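You operate a simulated robot arm through the tools that you are given. There is no shell and no other tool. Be economical: measure what you need, move in short steps, check, and stop when the job is done.

Carry out the task below with a simulated robot arm. There is one attempt and no reset: what you move stays moved.

Task
Fetch the teal sleeve and set it on the gold eyelet. Then take the nut driver from the near end of the carpeted bench and leave it on the top of the packing table. Then close the discs drawer. Then fetch the gold tube joiner from the near end of the carpeted bench and set it on the top of the grey plate. Do these in the order given.

Only the result counts: the job must be done as asked and must still hold three seconds after the hand-in. Knocking over, shifting, dropping, spilling or breaking anything else fails it.

Robot
A 7-joint arm with a fingered hand on a trunk, on a base that drives. Base frame: it is fixed to the floor where the robot stands at the start and does not move with it; the origin is under the middle of the robot, x ahead of it, y to its left, z up. Readings come in mm, degrees, newtons and seconds.
With the tool pointing down near the work surface it reaches from about 380 to 720 mm from the robot's upright axis, wherever it stands. Its first joint turns from -166.0 to 166.0 degrees. Places, roughly: discs drawer [0, -1400, 700]; gold eyelet (4x4x2 cm) [1200, 500, 800]; nut driver (5x5x13 cm) [800, 0, 900]; teal sleeve (3x3x2 cm) [500, 100, 800]; top of the grey plate [-1100, 300, 1000]; top of the packing table [600, 3800, 800]; tube joiner [500, 500, 750]. Payload 3.4 kg.
The tool frame sits at the grasp point between the pads (the TCP): z along the fingers, y along the line on which they close. The tips reach 25 mm beyond it. Largest opening 88 mm; the body of the gripper starts 29 mm behind the TCP. The gripper is a hand of 3 fingers: y runs from the thumb to the fingers, the wrist lies at [-13, -106, -174] in the tool frame, and closing takes about 1.5 s.
Orientation is that of the tool frame in the base frame, as a unit quaternion [w, x, y, z]. With the fingers straight down and the wrist toward the robot, the tool's x, y and z point along [0, 1, 0], [1, 0, 0] and [0, 0, -1] of the base frame.

Tools
- The arm moves only by the tool move_arm. Its argument "motion" is text: rows parted by semicolons, each of 7 numbers parted by spaces: the shift along the base's x, y, z in units of 40 mm (1.0 is 40 mm), then the turn, a rotation vector about the base's x, y, z in units of 6 degrees (1.0 is 6 degrees), then the gripper command, from -1 (fully open) to 1 (shut), values between in proportion. In form: dx dy dz wx wy wz fingers; .... A call has 1 to 20 rows; each row shifts and turns the commanded pose from where the row before left it. A call with a number of a shift or a turn outside -1 to 1 is refused whole. Each row takes 0.2 s and may step no farther than 50 mm and 8.6 degrees from the row before; otherwise, or with a gripper value out of range, the whole call is refused. A pose out of reach is approached as far as the arm can. The call stops where the force on the tool passes 40 N (or 10 N more than at its start, if that is more) or the arm is blocked; 0.2 s more then pass. The fingers move at their own pace (about 72 mm/s each) and stop on an object; they squeeze with about 28 N. The grip force told is the motor's: it shows also when the fingers shut on nothing. Time passes only in rows, and 0.2 s behind the last, so rows that do not move let the fingers close. It gives the time, the measured TCP pose, the force on the tool (base axes), the opening and the grip force at its end, in the units of the frame above (readings bear some noise), with the torque about the TCP (base axes, N m) and any sound that the robot's microphone picked up.
- Cameras (640 x 400 px; columns grow to the right, rows downward): "scene" is now at [26.6, 158.1, 1410.5]; the picture's right is [0.01, -1.00, 0.00], its down [-0.65, -0.00, -0.76] and it looks along [0.76, 0.01, -0.65] (base axes); focal length 276 px, centre (320, 200). "wrist" rides on the gripper at [58, -85, -99] in the tool frame; the picture's right is [-0.67, 0.35, -0.66], its down [-0.69, -0.63, 0.37] and it looks along [-0.29, 0.69, 0.66] (tool axes); focal length 261 px, centre (320, 200). There is no depth. A picture from a camera that has moved, and an enlarged one, comes with that camera's place and axes in the base frame and with its lens.
- capture(camera): a new picture of that camera. The clock stands still meanwhile.
- lift_body(by): slides the trunk up (or, below 0, down) by that many mm; the arm and the scene camera ride with it, the base frame stays. It gives what a move gives, with no picture.
- steer(legs): drives the robot by 1 to 6 legs, each [ahead, left, turn to the left] in mm, mm and degrees, along the robot's own axes; the way and the turn of a leg run together, so that a leg with both is an arc; at most 1500 mm and 180 degrees a leg. The arm and the cameras ride along, it lands a little off, and it stops where it bumps. It gives what a move gives.
- set_grasp(shape): the hand has 3 fingers and takes this shape, open, in about a second: jaw (thumb against the fingers, like two jaws); tri (thumb and two fingers); tip (a fingertip pinch); poke (one finger out to press); point (the index stretched); flat (the hand flat); cup (the hand cupped); fist (a fist). The gripper value then closes the fingers along that shape, each until it touches; the sizes above hold for jaw. It gives what a move gives, with no picture.
- head_to(pan, tilt): turns the head with the scene camera to pan (to the left, within 155 degrees either way) and tilt (down, from -29 to 69), counted from straight ahead of the robot. It gives what a move gives.
- inspect(camera, box): a new picture of the part [left, top, right, bottom] of that camera's present view, enlarged. The clock stands still meanwhile.
- job_done(): hands the job in; it is judged then, once.

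Go step by step. Nothing tells you exact positions but the pictures and the camera data: compare them with the known pose of the tool, close in by small moves and look again before you grip or let go. The budget is 165 turns and 108 pictures, counting those below and the enlarged ones. Unless the task says otherwise, let go and move clear before handing in, and close with one line.

The tools are called after ">>>" as a command line: name --argument value ..., lists and objects as JSON in quotes. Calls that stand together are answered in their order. move_arm: Moves the arm, as the interface text tells. Its arguments: {"type":"object","properties":{"motion":{"type":"string"}},"required":["motion"]} The other tools are called the same way: lift_body (by) slides the trunk up or down; set_grasp (shape) gives the hand a shape; steer (legs) drives the base; head_to (pan, tilt) turns the head that bears the scene camera; capture (camera) takes a picture; inspect (camera, box) takes an enlarged picture of a part of a camera's view; job_done () hands the job in.

At the start:

```text
time: 0.0
tool_pos: [408.6, 49.8, 1078.0]
tcp_rot: [0.0, 0.707, 0.707, -0.001]
contact_force: [-0.5, -0.1, 0.0]
moment: [0.01, 0.03, 0.02]
finger_gap: 87.5
grasp_force: 0.1
shape: jaw
trunk travel left (down, up): [-425.0, 165.0]
robot x, y, heading: [2.4, 0.5, -0.2]
head pan, tilt: [0.4, 40.7]
```

scene: 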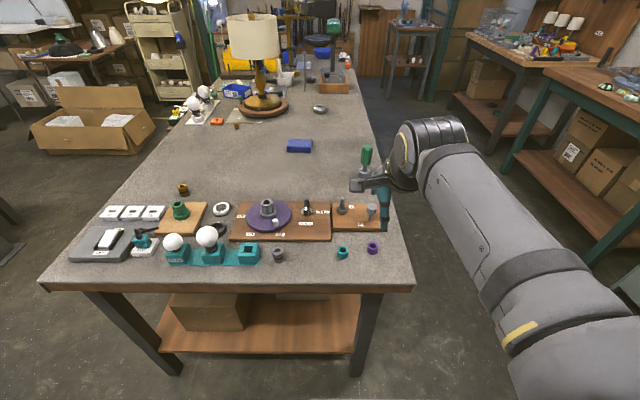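
wrist: 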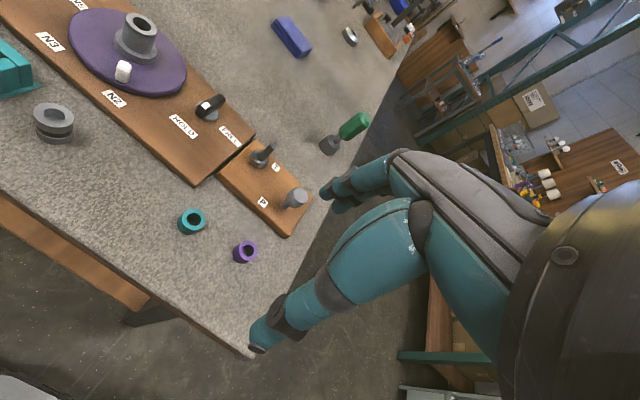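

I see the bench ahead with the teal sleeve near its front right edge and the nut driver behind the hand. I'll enlarge the views to find the gold eyelet and the other parts.

>>> inspect --camera "scene" --box '[160, 60, 360, 185]'

>>> inspect --camera "scene" --box '[220, 140, 420, 265]'

>>> inspect --camera "scene" --box '[60, 160, 260, 285]'

```text
3.20 times, centred on (260, 122) of scene
camera zoom: at [26.6, 158.1, 1410.5], right [0.01, -1.0, 0.0], down [-0.65, 0.0, -0.76], along [0.76, 0.01, -0.65], focal length 884 px, centre (512, 448)
```

zoom: 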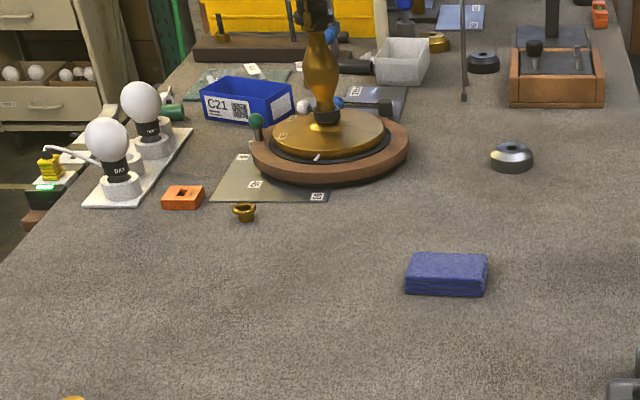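

```text
3.20 times, centred on (320, 202) of scene
camera zoom: at [26.6, 158.1, 1410.5], right [0.01, -1.0, 0.0], down [-0.65, 0.0, -0.76], along [0.76, 0.01, -0.65], focal length 884 px, centre (320, 192)
```

zoom: 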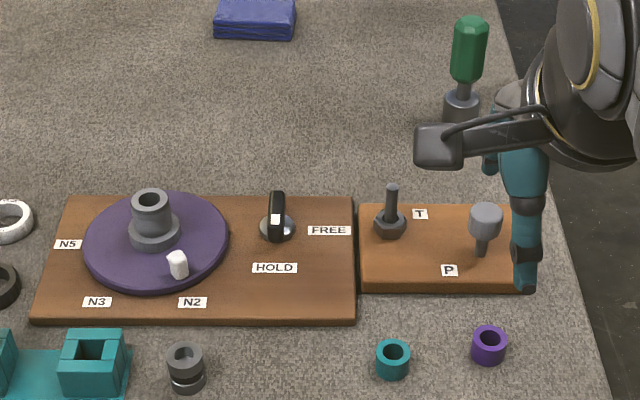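

```text
3.20 times, centred on (160, 222) of scene
camera zoom: at [26.6, 158.1, 1410.5], right [0.01, -1.0, 0.0], down [-0.65, 0.0, -0.76], along [0.76, 0.01, -0.65], focal length 884 px, centre (832, 128)
```

zoom: 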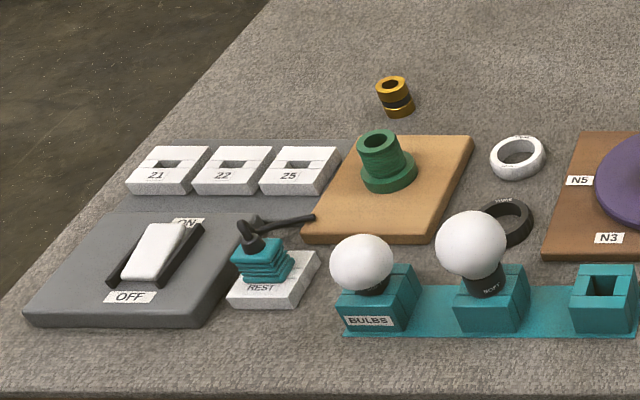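

The teal sleeve stands near the front edge, with the purple one to its right. The gold eyelet is mid-bench beside the lamp, and the gold-and-black joiner is at the left. I move the hand over the sleeve and look again to fix its height.

>>> move_arm --motion "0.5 0.4 0 0 0 0 -1;0.5 0.4 -0.5 0 0 0 -1;0.3 0.4 -0.7 0 0 0 -1;0 0 -0.8 0 0 0 -1;0 0 0 0 0 0 -1"

>>> capture --camera "wrist"

>>> capture --camera "scene"

```text
time: 1.2
tool_pos: [460.4, 96.8, 999.7]
tcp_rot: [0.0, 0.707, 0.707, 0.0]
contact_force: [0.3, -0.6, -0.4]
moment: [0.02, 0.0, 0.0]
finger_gap: 87.4
grasp_force: 0.1
shape: jaw
trunk travel left (down, up): [-425.0, 165.0]
robot x, y, heading: [-0.5, 0.5, -0.0]
head pan, tilt: [0.4, 40.7]
```

```text
102 pictures are left
camera wrist: at [374.7, 154.8, 1097.2], right [0.35, -0.67, 0.66], down [-0.63, -0.69, -0.37], along [0.69, -0.29, -0.66], focal length 261 px, centre (320, 200)
```

wrist: 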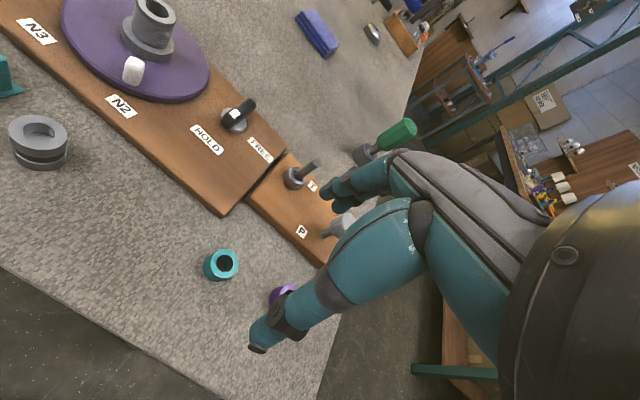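

```text
101 pictures are left
camera scene: at [26.7, 158.0, 1410.5], right [0.01, -1.0, 0.0], down [-0.65, 0.0, -0.76], along [0.76, 0.01, -0.65], focal length 276 px, centre (320, 200)
```

scene: 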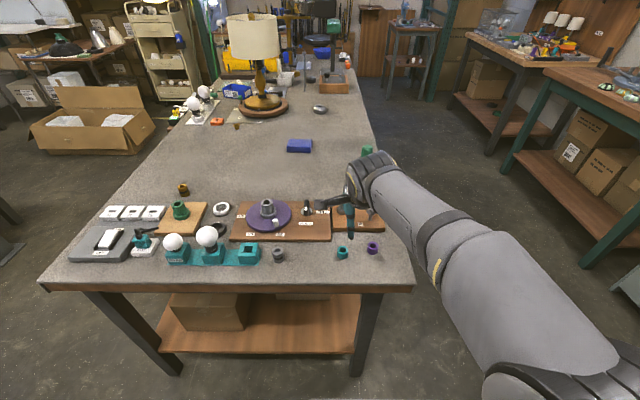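

Triangulating the two views puts the sleeve's top near (460, 110, 887), so it is almost straight below the hand. I come down partway with the fingers partly closed and check again.

>>> move_arm --motion "0 0.33 -0.5 0 0 0 -0.6;0 0 -0.7 0 0 0 -0.6;0 0 0 0 0 0 -0.6;0 0 0 0 0 0 -0.6"

>>> capture --camera "wrist"

>>> inspect --camera "scene" --box '[270, 180, 430, 280]'

```text
time: 2.2
tool_pos: [460.5, 110.8, 950.6]
tcp_rot: [-0.001, 0.707, 0.707, 0.0]
contact_force: [0.4, 0.6, 0.6]
moment: [-0.02, 0.0, 0.02]
finger_gap: 70.6
grasp_force: 0.0
shape: jaw
trunk travel left (down, up): [-425.0, 165.0]
robot x, y, heading: [-1.8, 1.4, -0.0]
head pan, tilt: [0.4, 40.7]
```

```text
100 pictures are left
camera wrist: at [374.4, 168.0, 1048.9], right [0.35, -0.67, 0.66], down [-0.63, -0.69, -0.37], along [0.69, -0.29, -0.66], focal length 261 px, centre (320, 200)
```

wrist: 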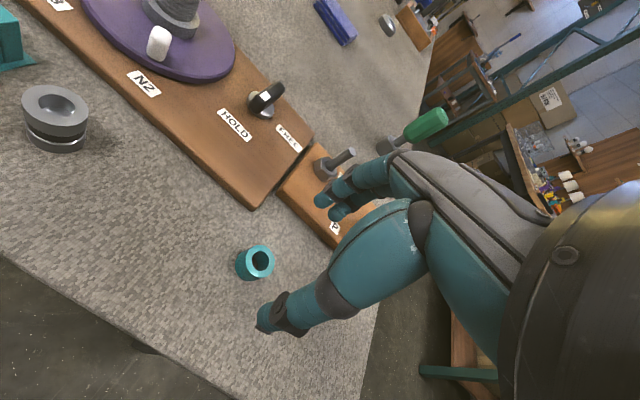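

```text
4.00 times, centred on (350, 230) of scene
camera zoom: at [26.6, 158.1, 1410.5], right [0.01, -1.0, 0.0], down [-0.65, 0.0, -0.76], along [0.76, 0.01, -0.65], focal length 1105 px, centre (200, 80)
```

zoom: 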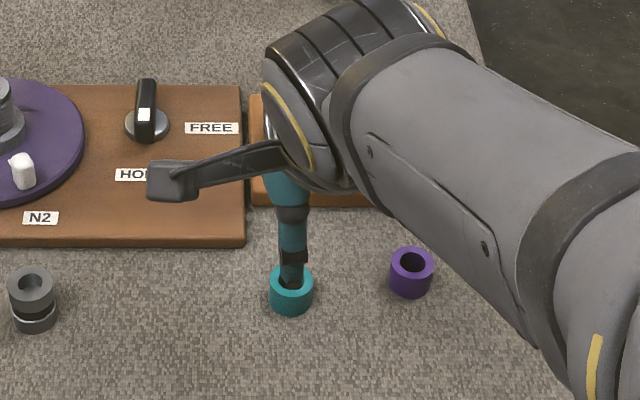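

Still consistent: the sleeve's top is near (458–465, 110, ~880). I go down a little further and look once more.

>>> move_arm --motion "0 0 -0.4 0 0 0 -0.6;0 0 -0.4 0 0 0 -0.6;0 0 0 0 0 0 -0.6"

>>> capture --camera "wrist"

>>> inspect --camera "scene" --box '[270, 180, 430, 280]'

```text
time: 3.0
tool_pos: [460.5, 110.0, 917.9]
tcp_rot: [0.0, 0.707, 0.707, 0.0]
contact_force: [-0.2, 0.1, -0.6]
moment: [0.02, 0.03, 0.0]
finger_gap: 70.4
grasp_force: 0.1
shape: jaw
trunk travel left (down, up): [-425.0, 165.0]
robot x, y, heading: [0.5, -0.5, -0.2]
head pan, tilt: [0.4, 40.7]
```

```text
98 pictures are left
camera wrist: at [374.3, 168.1, 1017.1], right [0.35, -0.67, 0.66], down [-0.63, -0.69, -0.37], along [0.69, -0.28, -0.66], focal length 261 px, centre (320, 200)
```

wrist: 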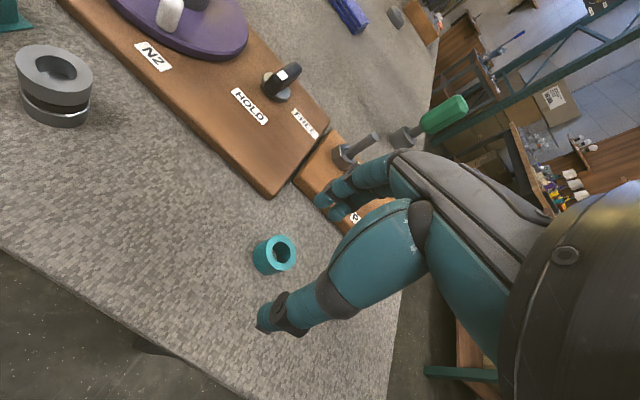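

```text
4.00 times, centred on (350, 230) of scene
camera zoom: at [26.7, 158.1, 1410.5], right [0.01, -1.0, 0.0], down [-0.65, 0.0, -0.76], along [0.76, 0.01, -0.65], focal length 1105 px, centre (200, 80)
```

zoom: 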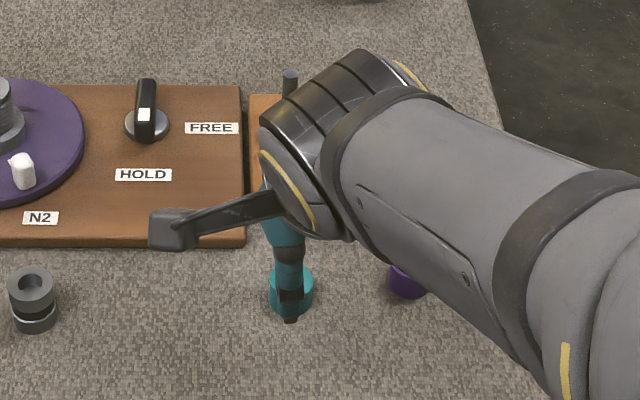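

Closer views converge: the sleeve's top is near (473, 106.5, 859), so the bench surface is at about 839. I centre the hand and lower it with a check.

>>> move_arm --motion "0.33 -0.09 0 0 0 0 -0.6;0 0 -0.6 0 0 0 -0.6;0 0 -0.3 0 0 0 -0.6;0 0 0 0 0 0 -0.6"

>>> capture --camera "wrist"

>>> inspect --camera "scene" --box '[270, 180, 430, 280]'

```text
time: 4.0
tool_pos: [473.0, 107.1, 881.4]
tcp_rot: [0.0, 0.707, 0.707, 0.0]
contact_force: [-0.8, -0.1, 0.0]
moment: [-0.01, 0.0, 0.0]
finger_gap: 70.7
grasp_force: 0.1
shape: jaw
trunk travel left (down, up): [-425.0, 165.0]
robot x, y, heading: [-1.5, 0.7, -0.0]
head pan, tilt: [0.4, 40.7]
```

```text
96 pictures are left
camera wrist: at [387.6, 164.4, 980.5], right [0.35, -0.67, 0.66], down [-0.63, -0.69, -0.37], along [0.69, -0.28, -0.66], focal length 261 px, centre (320, 200)
```

wrist: 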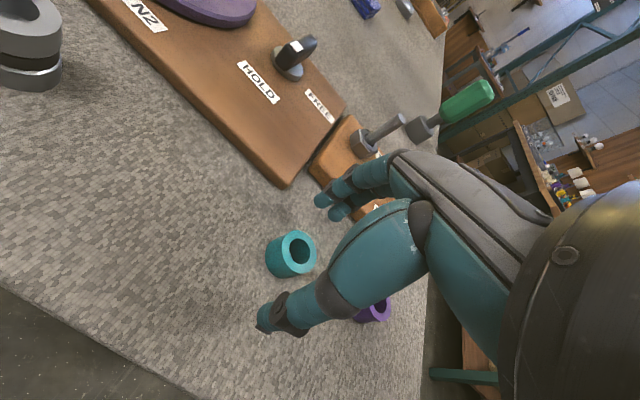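

```text
4.00 times, centred on (350, 230) of scene
camera zoom: at [26.7, 158.1, 1410.5], right [0.01, -1.0, 0.0], down [-0.65, 0.0, -0.76], along [0.76, 0.01, -0.65], focal length 1105 px, centre (200, 80)
```

zoom: 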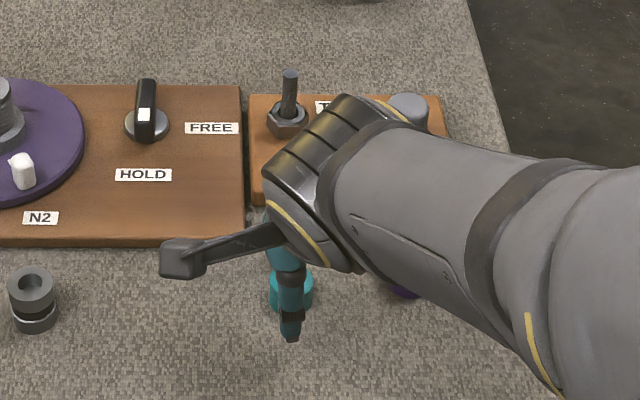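

The sleeve is centred at about (472, 108). I lower until the tips are just above the carpet and close.

>>> move_arm --motion "0 0 -0.37 0 0 0 -0.6;0 0 0 0 0 0 -0.6;0 0 0 0 0 0 0;0 0 0 0 0 0 0.5;0 0 0 0 0 0 1;0 0 0 0 0 0 1;0 0 0 0 0 0 1;0 0 0 0 0 0 1;0 0 0 0 0 0 1;0 0 0 0 0 0 1"

>>> capture --camera "wrist"

```text
time: 6.2
tool_pos: [473.7, 107.4, 865.4]
tcp_rot: [-0.001, 0.707, 0.707, 0.0]
contact_force: [-0.2, -0.3, 1.0]
moment: [-0.03, -0.04, -0.02]
finger_gap: 16.8
grasp_force: 28.3
shape: jaw
trunk travel left (down, up): [-425.0, 165.0]
robot x, y, heading: [0.2, 2.6, -0.0]
head pan, tilt: [0.4, 40.7]
```

```text
94 pictures are left
camera wrist: at [387.8, 164.7, 965.7], right [0.35, -0.67, 0.66], down [-0.63, -0.69, -0.37], along [0.69, -0.29, -0.66], focal length 261 px, centre (320, 200)
```

wrist: 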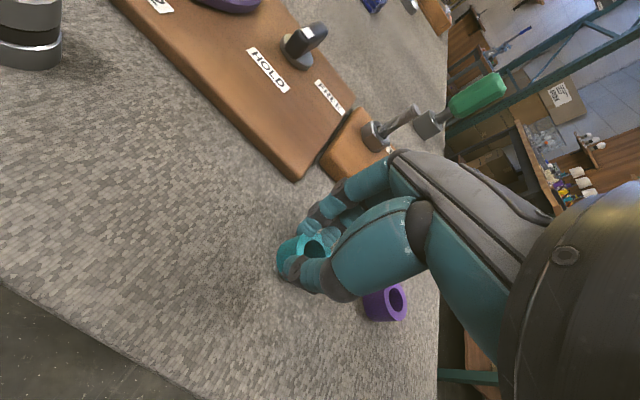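

The fingers closed to 16.8 mm, less than the sleeve's 30, so the grip may be off-centre. I enlarge the view to see.

>>> inspect --camera "wrist" --box '[240, 190, 400, 290]'

>>> inspect --camera "scene" --box '[310, 220, 390, 270]'

```text
4.00 times, centred on (320, 240) of wrist
camera zoom: at [387.8, 164.7, 965.7], right [0.35, -0.67, 0.66], down [-0.63, -0.69, -0.37], along [0.69, -0.29, -0.66], focal length 1043 px, centre (320, 40)
```

zoom: 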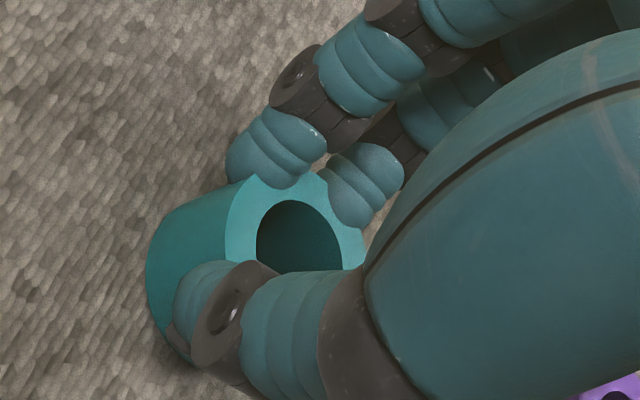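

```text
8.00 times, centred on (350, 245) of scene
camera zoom: at [26.7, 158.1, 1410.5], right [0.01, -1.0, 0.0], down [-0.65, 0.0, -0.76], along [0.76, 0.01, -0.65], focal length 2210 px, centre (80, -160)
```

zoom: 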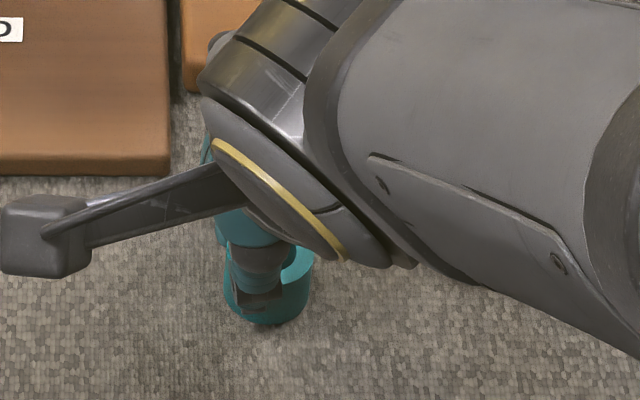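

The thumb and two fingers hold the sleeve between them. I lift and check that it comes along.

>>> move_arm --motion "0 0 0.5 0 0 0 1;0 0 1 0 0 0 1;0 0 1 0 0 0 1;0 0 1 0 0 0 1;0 0 1 0 0 0 1;0 0 1 0 0 0 1;0 0 0 0 0 0 1"

>>> inspect --camera "wrist" --box '[240, 190, 400, 290]'

>>> head_to --pan 75 --tilt 30

>>> capture --camera "scene"

```text
time: 7.8
tool_pos: [471.6, 107.0, 1087.5]
tcp_rot: [0.001, 0.707, 0.707, 0.0]
contact_force: [0.3, -0.8, -0.4]
moment: [0.0, -0.01, -0.03]
finger_gap: 16.4
grasp_force: 27.5
shape: jaw
trunk travel left (down, up): [-425.0, 165.0]
robot x, y, heading: [-0.3, 3.2, -0.0]
head pan, tilt: [0.4, 40.7]
```

```text
4.00 times, centred on (320, 240) of wrist
camera zoom: at [386.6, 164.4, 1186.7], right [0.35, -0.67, 0.66], down [-0.63, -0.69, -0.37], along [0.69, -0.28, -0.66], focal length 1043 px, centre (320, 40)
```

zoom: 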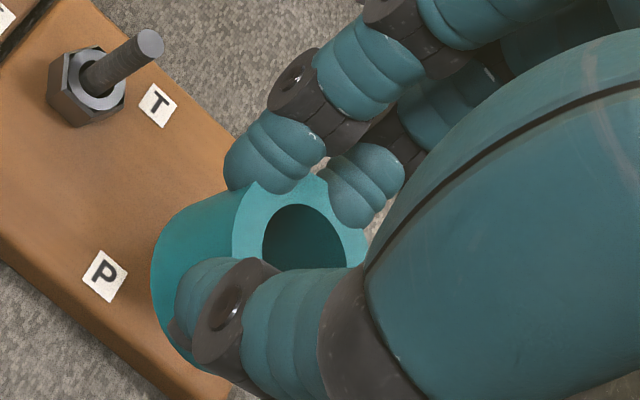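

```text
time: 9.3
tool_pos: [473.6, 105.6, 1087.6]
tcp_rot: [-0.001, 0.708, 0.707, 0.0]
contact_force: [-0.6, -0.5, -0.9]
moment: [0.05, 0.06, -0.02]
finger_gap: 16.2
grasp_force: 28.6
shape: jaw
trunk travel left (down, up): [-425.0, 165.0]
robot x, y, heading: [1.8, 1.6, 0.1]
head pan, tilt: [75.0, 30.0]
```

```text
90 pictures are left
camera scene: at [-34.4, 244.8, 1426.9], right [0.97, -0.26, 0.0], down [-0.13, -0.48, -0.87], along [0.22, 0.84, -0.5], focal length 276 px, centre (320, 200)
```

scene: 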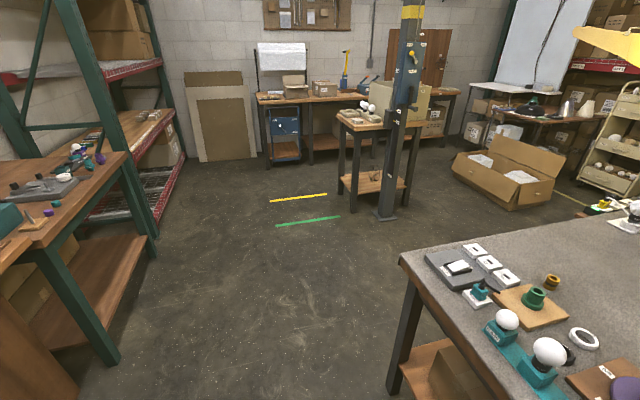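

The sleeve is held, and the aisle to the left of the bench is clear. I drive around to the bench's left side, turn to face it, and slide up beside the eyelet.

>>> steer --legs '[[-200, 0, 0], [0, 1150, 0], [0, 0, -90], [0, 1290, 0]]'

>>> head_to --pan 0 --tilt 40

>>> capture --camera "scene"

>>> capture --camera "wrist"

```text
time: 26.2
tool_pos: [1198.8, 683.7, 1087.5]
tcp_rot: [0.0, 1.0, 0.005, 0.0]
contact_force: [1.0, 0.4, -0.1]
moment: [0.0, 0.02, -0.01]
finger_gap: 16.4
grasp_force: 28.1
shape: jaw
trunk travel left (down, up): [-425.0, 165.0]
robot x, y, heading: [1085.9, 1154.6, -89.4]
head pan, tilt: [75.0, 30.0]
```

```text
time: 27.7
tool_pos: [1198.8, 683.6, 1087.9]
tcp_rot: [0.0, 1.0, 0.004, 0.0]
contact_force: [-0.3, 0.0, 0.2]
moment: [-0.02, -0.03, 0.01]
finger_gap: 16.3
grasp_force: 27.9
shape: jaw
trunk travel left (down, up): [-425.0, 165.0]
robot x, y, heading: [1082.3, 1152.1, -89.4]
head pan, tilt: [0.0, 40.0]
```

```text
89 pictures are left
camera scene: at [1246.8, 1130.7, 1411.6], right [-1.0, -0.01, 0.0], down [-0.01, 0.64, -0.77], along [0.01, -0.77, -0.64], focal length 276 px, centre (320, 200)
```

scene: 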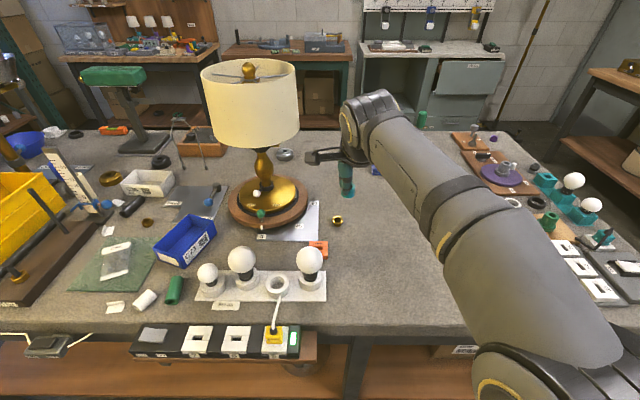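

```text
88 pictures are left
camera wrist: at [1254.0, 768.4, 1186.3], right [-0.67, -0.36, 0.66], down [-0.69, 0.62, -0.37], along [-0.28, -0.7, -0.66], focal length 261 px, centre (320, 200)
```

wrist: 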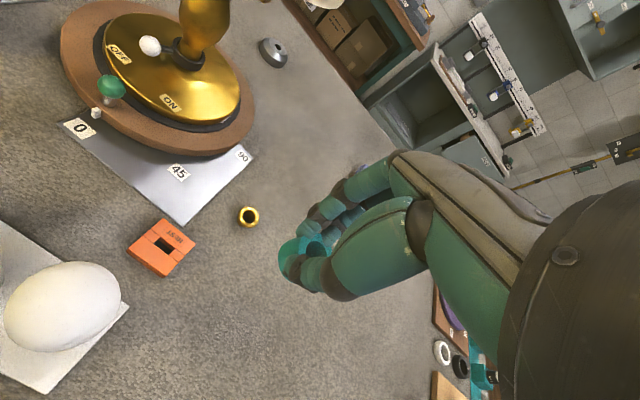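

The eyelet is at about (1203, 551) in both views. I enlarge it to see its shape and how the sleeve should sit.

>>> inspect --camera "wrist" --box '[209, 190, 289, 240]'

>>> inspect --camera "scene" --box '[300, 170, 380, 240]'

```text
8.00 times, centred on (249, 215) of wrist
camera zoom: at [1254.0, 768.4, 1186.3], right [-0.67, -0.36, 0.66], down [-0.69, 0.62, -0.37], along [-0.28, -0.7, -0.66], focal length 2085 px, centre (888, 80)
```

zoom: 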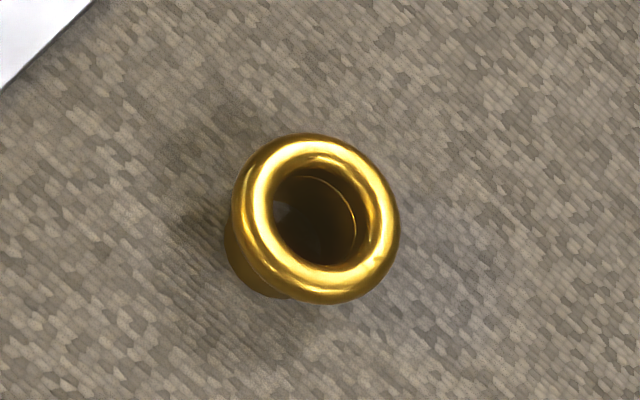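

```text
5.71 times, centred on (340, 205) of scene
camera zoom: at [1246.8, 1130.7, 1411.6], right [-1.0, -0.01, 0.0], down [-0.01, 0.64, -0.77], along [0.01, -0.77, -0.64], focal length 1579 px, centre (206, 171)
```

zoom: 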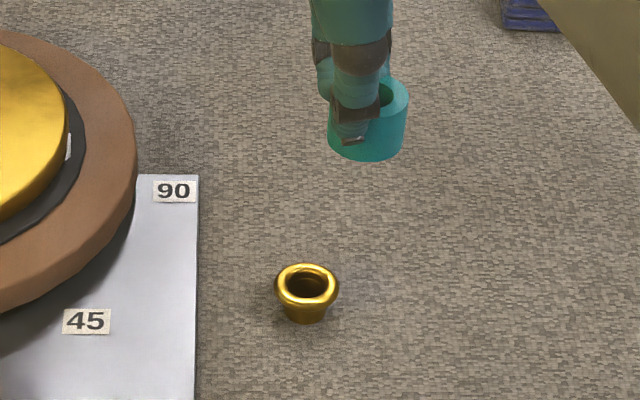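

The eyelet is a flanged ring with a rim of about 30 mm, and the sleeve should sit centred on top of it. I move over it at a safe height.

>>> move_arm --motion "0.05 -0.8 0 0 0 0 1;0.05 -0.8 0 0 0 0 1;0.05 -0.9 -0.4 0 0 0 1;0 -0.9 -0.6 0 0 0 1;0 -0.1 -1 0 0 0 1;0 0 -1 0 0 0 1;0 0 -0.7 0 0 0 1;0 0 0 0 0 0 1;0 0 0 0 0 0 1"

>>> inspect --camera "wrist" --box '[220, 180, 380, 280]'

>>> inspect --camera "scene" --box '[300, 170, 380, 240]'

```text
time: 29.7
tool_pos: [1204.1, 542.7, 939.0]
tcp_rot: [0.0, 1.0, 0.006, -0.001]
contact_force: [0.1, 0.0, 0.1]
moment: [-0.01, -0.03, 0.0]
finger_gap: 15.9
grasp_force: 28.3
shape: jaw
trunk travel left (down, up): [-425.0, 165.0]
robot x, y, heading: [1089.2, 1153.5, -89.3]
head pan, tilt: [0.0, 40.0]
```

```text
4.00 times, centred on (300, 230) of wrist
camera zoom: at [1259.6, 627.9, 1037.7], right [-0.67, -0.36, 0.66], down [-0.69, 0.62, -0.37], along [-0.28, -0.7, -0.66], focal length 1043 px, centre (400, 80)
```

zoom: 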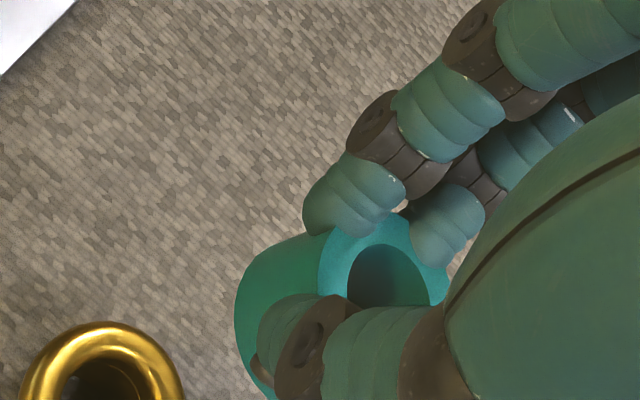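

```text
5.71 times, centred on (340, 205) of scene
camera zoom: at [1246.7, 1130.7, 1411.5], right [-1.0, -0.01, 0.0], down [-0.01, 0.64, -0.77], along [0.01, -0.77, -0.64], focal length 1579 px, centre (206, 171)
```

zoom: 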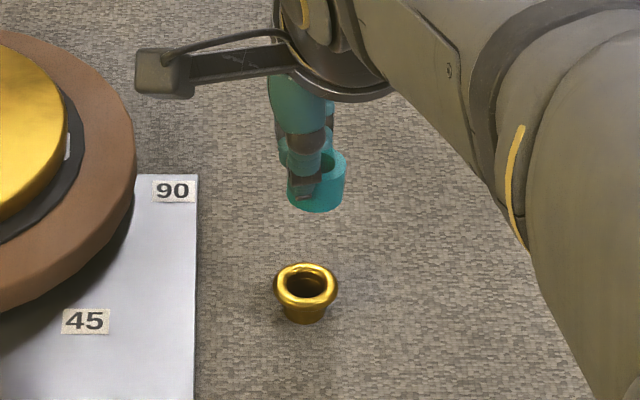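

The sleeve in hand is offset about (-3, +7.6) from the tool point, leaving it within 3 mm of the eyelet's centre. I correct this, lower to just above the rim and look.

>>> move_arm --motion "0.06 0.03 -0.4 0 0 0 1;0 0 -0.4 0 0 0 1;0 0 -0.3 0 0 0 1;0 0 0 0 0 0 1"

>>> inspect --camera "wrist" --box '[220, 180, 380, 280]'

>>> inspect --camera "scene" --box '[310, 180, 370, 230]'

```text
time: 30.7
tool_pos: [1205.3, 545.1, 895.2]
tcp_rot: [0.0, 1.0, 0.005, 0.0]
contact_force: [0.6, -0.1, 0.1]
moment: [0.05, -0.02, -0.01]
finger_gap: 16.1
grasp_force: 27.8
shape: jaw
trunk travel left (down, up): [-425.0, 165.0]
robot x, y, heading: [1084.6, 1153.7, -89.4]
head pan, tilt: [0.0, 40.0]
```

```text
4.00 times, centred on (300, 230) of wrist
camera zoom: at [1262.4, 629.6, 993.9], right [-0.67, -0.36, 0.66], down [-0.69, 0.62, -0.37], along [-0.28, -0.7, -0.66], focal length 1043 px, centre (400, 80)
```

zoom: 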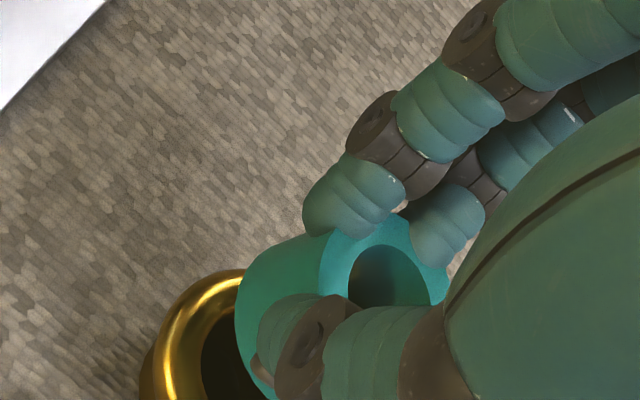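

```text
8.00 times, centred on (340, 205) of scene
camera zoom: at [1246.8, 1130.7, 1411.5], right [-1.0, -0.01, 0.0], down [-0.01, 0.64, -0.77], along [0.01, -0.77, -0.64], focal length 2210 px, centre (160, 160)
```

zoom: 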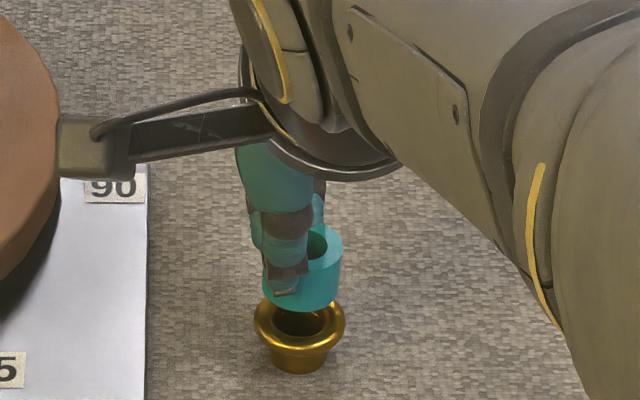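

The alignment sideways is good to about 1 mm. I lower in small steps to feel for contact.

>>> move_arm --motion "0 0 -0.1 0 0 0 1;0 0 -0.05 0 0 0 1;0 0 0 0 0 0 1"

>>> inspect --camera "scene" --box '[310, 180, 370, 230]'

>>> inspect --camera "wrist" --box '[220, 200, 380, 300]'

```text
time: 31.5
tool_pos: [1207.0, 543.5, 889.0]
tcp_rot: [0.0, 1.0, 0.005, -0.001]
contact_force: [-0.2, -0.2, -0.7]
moment: [-0.02, -0.02, -0.03]
finger_gap: 16.2
grasp_force: 28.3
shape: jaw
trunk travel left (down, up): [-425.0, 165.0]
robot x, y, heading: [1085.6, 1153.8, -89.6]
head pan, tilt: [0.0, 40.0]
```

```text
8.00 times, centred on (340, 205) of scene
camera zoom: at [1246.8, 1130.7, 1411.5], right [-1.0, -0.01, 0.0], down [-0.01, 0.64, -0.77], along [0.01, -0.77, -0.64], focal length 2210 px, centre (160, 160)
```

zoom: 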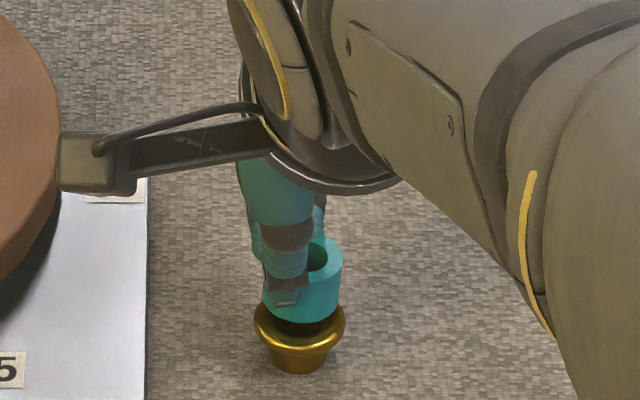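

```text
4.00 times, centred on (300, 250) of wrist
camera zoom: at [1262.1, 629.3, 988.1], right [-0.67, -0.36, 0.66], down [-0.69, 0.62, -0.37], along [-0.28, -0.7, -0.66], focal length 1043 px, centre (400, 0)
```

zoom: 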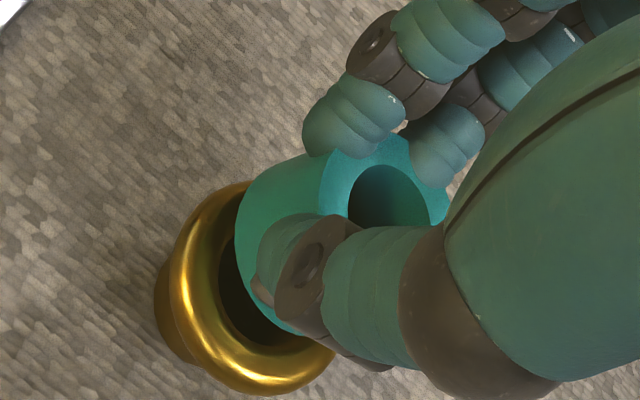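

Not in contact yet; a gap of a few millimetres remains. I continue down in fine steps.

>>> move_arm --motion "0 0.02 -0.05 0 0 0 1;0 0 -0.05 0 0 0 1;0 0 -0.03 0 0 0 1;0 0 0 0 0 0 1"

>>> inspect --camera "scene" --box '[310, 180, 370, 230]'

>>> inspect --camera "wrist" --box '[220, 200, 380, 300]'

```text
time: 32.5
tool_pos: [1205.8, 545.2, 884.3]
tcp_rot: [0.001, 1.0, 0.006, 0.0]
contact_force: [0.4, 0.0, 6.3]
moment: [-0.04, 0.0, 0.01]
finger_gap: 16.2
grasp_force: 27.9
shape: jaw
trunk travel left (down, up): [-425.0, 165.0]
robot x, y, heading: [1086.4, 1154.6, -89.5]
head pan, tilt: [0.0, 40.0]
```

```text
8.00 times, centred on (340, 205) of scene
camera zoom: at [1246.8, 1131.3, 1411.6], right [-1.0, -0.01, 0.0], down [-0.01, 0.64, -0.77], along [0.01, -0.77, -0.64], focal length 2210 px, centre (160, 160)
```

zoom: 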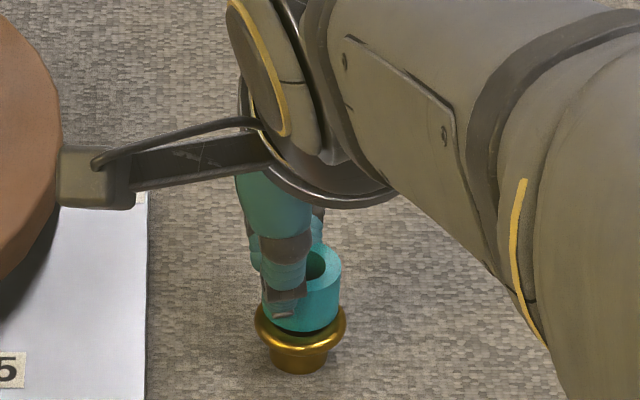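

```text
4.00 times, centred on (300, 250) of wrist
camera zoom: at [1262.4, 630.5, 983.7], right [-0.67, -0.35, 0.66], down [-0.69, 0.62, -0.37], along [-0.28, -0.7, -0.66], focal length 1043 px, centre (400, 0)
```

zoom: 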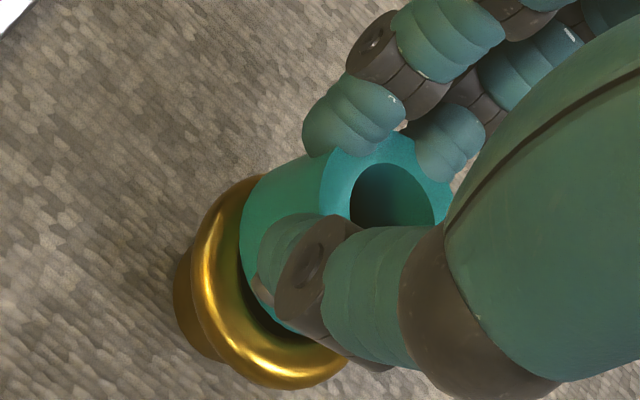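

The sleeve has touched the rim (6 N) and is centred within about 1–2 mm. I ease off and open the fingers slowly.

>>> move_arm --motion "0 0 0.02 0 0 0 1;0 0 0 0 0 0 0.6;0 0 0 0 0 0 0.5;0 0 0 0 0 0 0.4;0 0 0 0 0 0 0.3;0 0 0 0 0 0 0.2;0 0 0 0 0 0 0.1;0 0 0 0 0 0 0;0 0 0 0 0 0 -0.2;0 0 0 0 0 0 -0.4;0 0 0 0 0 0 -0.4"

>>> inspect --camera "wrist" --box '[220, 200, 380, 300]'

>>> inspect --camera "scene" --box '[310, 180, 370, 230]'

```text
time: 34.9
tool_pos: [1205.1, 545.3, 884.8]
tcp_rot: [0.0, 1.0, 0.005, 0.0]
contact_force: [0.0, 0.4, -0.2]
moment: [0.0, -0.01, 0.0]
finger_gap: 61.3
grasp_force: 0.1
shape: jaw
trunk travel left (down, up): [-425.0, 165.0]
robot x, y, heading: [1087.4, 1153.6, -89.6]
head pan, tilt: [0.0, 40.0]
```

```text
4.00 times, centred on (300, 250) of wrist
camera zoom: at [1262.1, 630.1, 983.7], right [-0.67, -0.36, 0.66], down [-0.69, 0.62, -0.37], along [-0.28, -0.7, -0.66], focal length 1043 px, centre (400, 0)
```

zoom: 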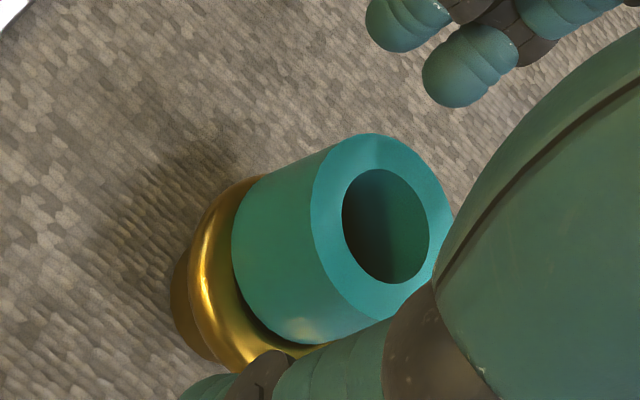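

```text
8.00 times, centred on (340, 205) of scene
camera zoom: at [1246.8, 1130.7, 1411.5], right [-1.0, -0.01, 0.0], down [-0.01, 0.64, -0.77], along [0.01, -0.77, -0.64], focal length 2210 px, centre (160, 160)
```

zoom: 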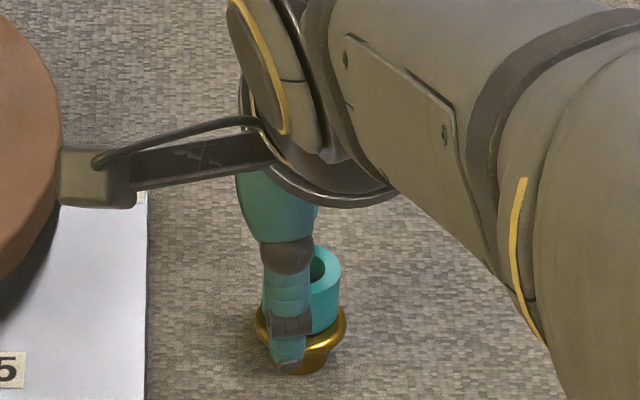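

The sleeve stands upright on the eyelet and free of the fingers. I rise clear and check it again.

>>> move_arm --motion "0 0 0.4 0 0 0 -0.5;0 0 0.8 0 0 0 -0.5;0 0 1 0 0 0 -0.5;0 0 1 0 0 0 -0.5;0 0 1 0 0 0 -0.5;0 0.8 0.8 0 0 0 -0.5;0 0.9 0 0 0 0 -0.5;0 0.9 0 0 0 0 -0.5;0 0.9 0 0 0 0 -0.5;0 0 0 0 0 0 -0.5"

>>> capture --camera "scene"

```text
time: 37.1
tool_pos: [1205.4, 684.4, 1085.8]
tcp_rot: [0.0, 1.0, 0.004, 0.0]
contact_force: [0.2, 0.0, 0.6]
moment: [0.0, 0.02, 0.0]
finger_gap: 65.9
grasp_force: 0.2
shape: jaw
trunk travel left (down, up): [-425.0, 165.0]
robot x, y, heading: [1087.4, 1152.1, -89.3]
head pan, tilt: [0.0, 40.0]
```

```text
75 pictures are left
camera scene: at [1246.7, 1131.0, 1411.5], right [-1.0, -0.01, 0.0], down [-0.01, 0.64, -0.77], along [0.01, -0.77, -0.64], focal length 276 px, centre (320, 200)
```

scene: 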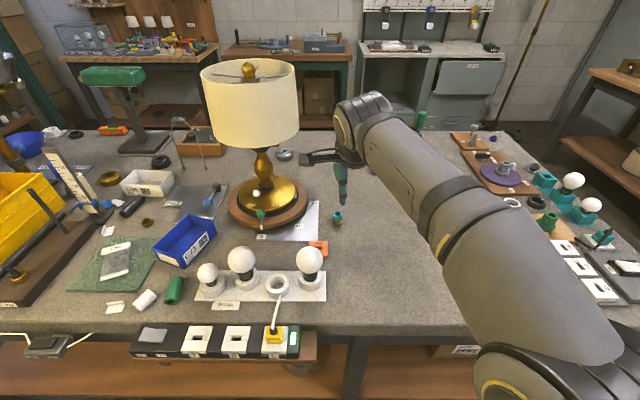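

The sleeve sits on the eyelet. Next I drive around the bench's front end to its right side for the nut driver.

>>> steer --legs '[[0, -1350, 0], [800, 0, 0], [850, 0, 0], [0, 0, 90]]'

>>> head_to --pan -20 --tilt 30

>>> capture --camera "scene"

```text
time: 55.7
tool_pos: [215.7, -378.7, 1086.7]
tcp_rot: [0.0, 0.701, 0.713, 0.0]
contact_force: [0.0, 0.6, 0.4]
moment: [0.0, -0.03, -0.02]
finger_gap: 65.6
grasp_force: 0.1
shape: jaw
trunk travel left (down, up): [-425.0, 165.0]
robot x, y, heading: [-251.7, -502.7, 1.1]
head pan, tilt: [0.0, 40.0]
```

```text
time: 56.5
tool_pos: [214.9, -378.7, 1086.2]
tcp_rot: [0.0, 0.702, 0.713, 0.0]
contact_force: [-0.6, -0.3, -0.5]
moment: [0.0, 0.0, 0.03]
finger_gap: 65.9
grasp_force: 0.0
shape: jaw
trunk travel left (down, up): [-425.0, 165.0]
robot x, y, heading: [-254.6, -504.2, 0.8]
head pan, tilt: [-20.0, 30.0]
```

```text
74 pictures are left
camera scene: at [-228.1, -375.5, 1426.9], right [-0.33, -0.95, 0.0], down [-0.47, 0.16, -0.87], along [0.82, -0.28, -0.5], focal length 276 px, centre (320, 200)
```

scene: 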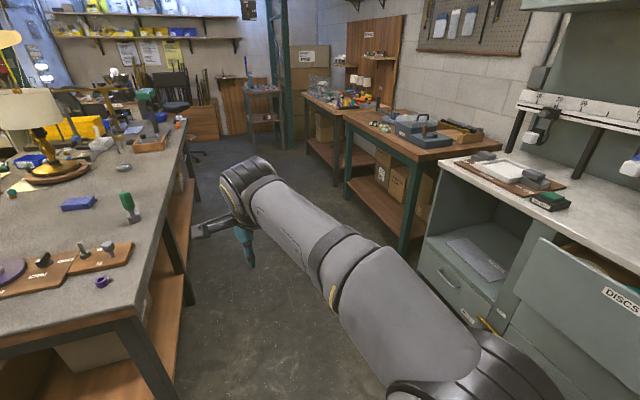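

The aisle on the right is clear, and the open DISCS drawer is visible in the grey cabinet. I turn to face the bench and slide along to the nut driver.

>>> steer --legs '[[0, 0, 90], [0, -1130, 0]]'

>>> head_to --pan 10 --tilt 45

>>> capture --camera "scene"

>>> capture --camera "wrist"

```text
time: 66.1
tool_pos: [771.8, -32.3, 1085.4]
tcp_rot: [0.0, 0.001, 1.0, 0.001]
contact_force: [-1.1, 0.5, 0.2]
moment: [0.0, -0.01, 0.0]
finger_gap: 65.5
grasp_force: 0.1
shape: jaw
trunk travel left (down, up): [-425.0, 165.0]
robot x, y, heading: [885.4, -504.3, 89.8]
head pan, tilt: [-20.0, 30.0]
```

```text
time: 67.1
tool_pos: [773.2, -31.7, 1086.0]
tcp_rot: [0.0, 0.0, 1.0, 0.0]
contact_force: [0.5, -0.5, 0.8]
moment: [0.01, -0.02, 0.0]
finger_gap: 65.6
grasp_force: 0.0
shape: jaw
trunk travel left (down, up): [-425.0, 165.0]
robot x, y, heading: [884.8, -504.0, 90.2]
head pan, tilt: [10.0, 45.0]
```

```text
73 pictures are left
camera scene: at [716.3, -483.5, 1404.3], right [0.99, 0.17, 0.0], down [0.12, -0.7, -0.71], along [-0.12, 0.7, -0.71], focal length 276 px, centre (320, 200)
```

scene: 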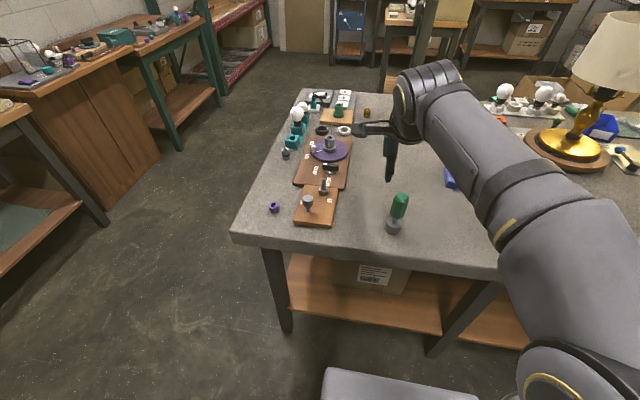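

```text
72 pictures are left
camera wrist: at [713.2, -117.3, 1185.0], right [0.67, 0.35, 0.66], down [0.68, -0.63, -0.37], along [0.29, 0.69, -0.66], focal length 261 px, centre (320, 200)
```

wrist: 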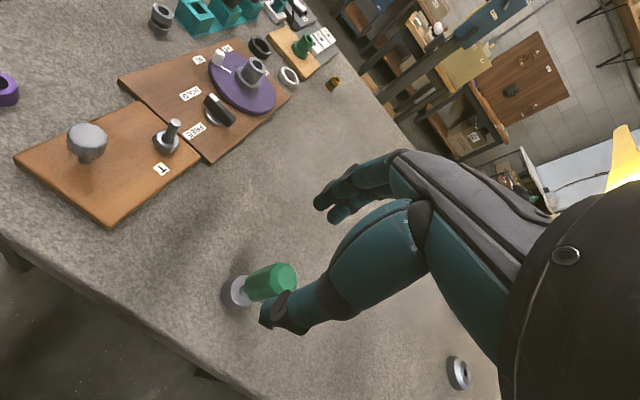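

The nut driver stands upright at about (823, -1), its handle top near z 955–970. I bring the hand over it, above its top, and look again.

>>> move_arm --motion "0.6 0.4 0 0 0 0 -1;0.65 0.35 -0.3 0 0 0 -1;0 0 -0.8 0 0 0 -1;0 0 -0.6 0 0 0 -1;0 0 0 0 0 0 -1"

>>> inspect --camera "scene" --box '[340, 130, 460, 260]'

>>> capture --camera "wrist"

```text
time: 68.3
tool_pos: [823.2, -2.4, 1016.8]
tcp_rot: [0.001, 0.001, 1.0, 0.0]
contact_force: [-0.2, -0.2, 0.1]
moment: [0.0, 0.0, 0.02]
finger_gap: 87.6
grasp_force: 0.0
shape: jaw
trunk travel left (down, up): [-425.0, 165.0]
robot x, y, heading: [889.0, -504.5, 90.0]
head pan, tilt: [10.0, 45.0]
```

```text
3.08 times, centred on (400, 195) of scene
camera zoom: at [716.3, -483.5, 1404.3], right [0.99, 0.17, 0.0], down [0.12, -0.7, -0.71], along [-0.12, 0.7, -0.71], focal length 850 px, centre (74, 215)
```

zoom: 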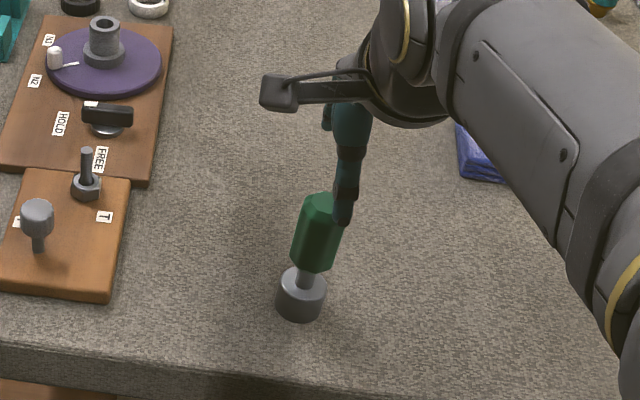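

```text
70 pictures are left
camera wrist: at [763.7, -87.8, 1116.1], right [0.67, 0.35, 0.66], down [0.68, -0.63, -0.37], along [0.29, 0.69, -0.66], focal length 261 px, centre (320, 200)
```

wrist: 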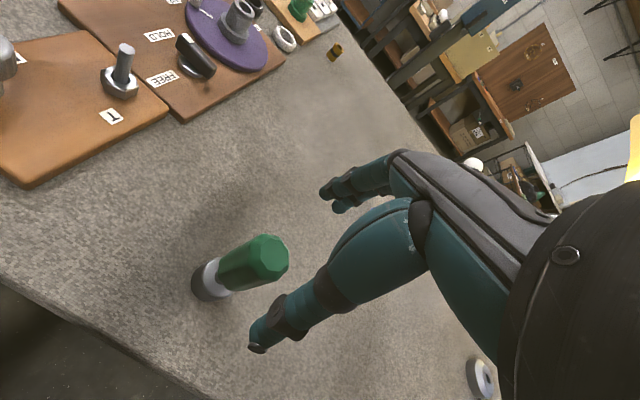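

The driver's axis is at about (823, 4). I adjust and lower halfway so the fingers straddle the top of the handle, then check.

>>> move_arm --motion "0 0.15 -0.2 0 0 0 -1;0 0 -0.6 0 0 0 -1;0 0 0 0 0 0 -1"

>>> inspect --camera "scene" --box '[340, 130, 460, 260]'

>>> capture --camera "wrist"

```text
time: 69.1
tool_pos: [822.3, 4.1, 985.3]
tcp_rot: [0.0, 0.001, 1.0, 0.0]
contact_force: [0.9, 0.7, 0.0]
moment: [0.0, 0.01, -0.03]
finger_gap: 87.4
grasp_force: 0.1
shape: jaw
trunk travel left (down, up): [-425.0, 165.0]
robot x, y, heading: [883.4, -501.9, 90.3]
head pan, tilt: [10.0, 45.0]
```

```text
3.08 times, centred on (400, 195) of scene
camera zoom: at [716.2, -483.5, 1404.3], right [0.99, 0.17, 0.0], down [0.12, -0.7, -0.71], along [-0.12, 0.7, -0.71], focal length 850 px, centre (74, 215)
```

zoom: 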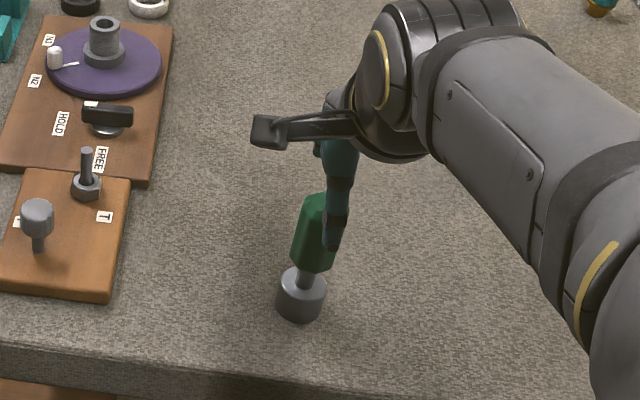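

```text
68 pictures are left
camera wrist: at [763.5, -81.6, 1084.1], right [0.67, 0.35, 0.66], down [0.68, -0.63, -0.37], along [0.29, 0.69, -0.66], focal length 261 px, centre (320, 200)
```

wrist: 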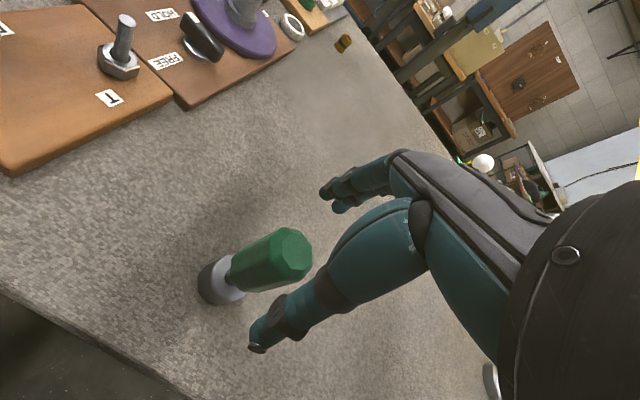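

The handle's centre is at about (819, 3). I lower around the handle and close.

>>> move_arm --motion "-0.07 0 -0.4 0 0 0 -1;0 0 -0.6 0 0 0 -1;0 0 0 0 0 0 -0.6;0 0 0 0 0 0 -0.2;0 0 0 0 0 0 0.2;0 0 0 0 0 0 0.6;0 0 0 0 0 0 1;0 0 0 0 0 0 1;0 0 0 0 0 0 1;0 0 0 0 0 0 1"

>>> capture --camera "wrist"

>>> inspect --camera "scene" --box '[340, 130, 460, 260]'

```text
time: 71.3
tool_pos: [818.7, 3.7, 947.7]
tcp_rot: [0.0, 0.001, 1.0, 0.0]
contact_force: [0.6, 0.3, -0.6]
moment: [0.02, 0.01, 0.0]
finger_gap: 27.1
grasp_force: 27.9
shape: jaw
trunk travel left (down, up): [-425.0, 165.0]
robot x, y, heading: [887.0, -504.8, 89.9]
head pan, tilt: [10.0, 45.0]
```

```text
67 pictures are left
camera wrist: at [760.9, -81.5, 1045.5], right [0.67, 0.35, 0.66], down [0.68, -0.63, -0.37], along [0.29, 0.69, -0.66], focal length 261 px, centre (320, 200)
```

wrist: 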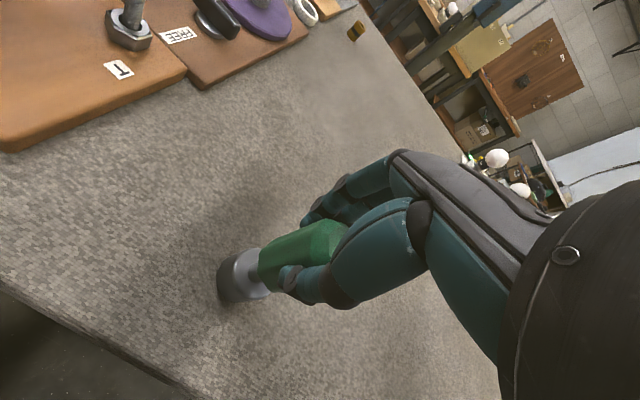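

```text
3.08 times, centred on (400, 195) of scene
camera zoom: at [716.2, -483.4, 1404.3], right [0.99, 0.17, 0.0], down [0.12, -0.7, -0.71], along [-0.12, 0.7, -0.71], focal length 850 px, centre (74, 215)
```

zoom: 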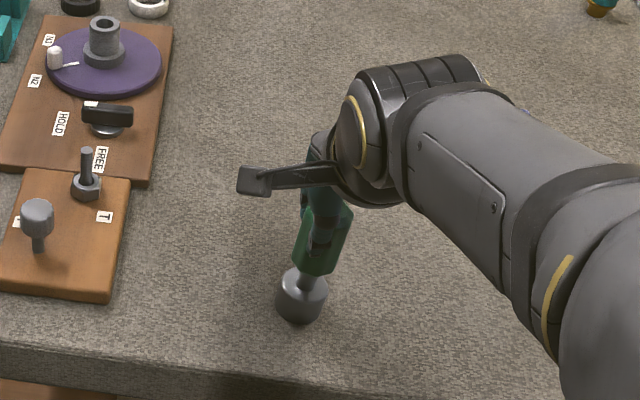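

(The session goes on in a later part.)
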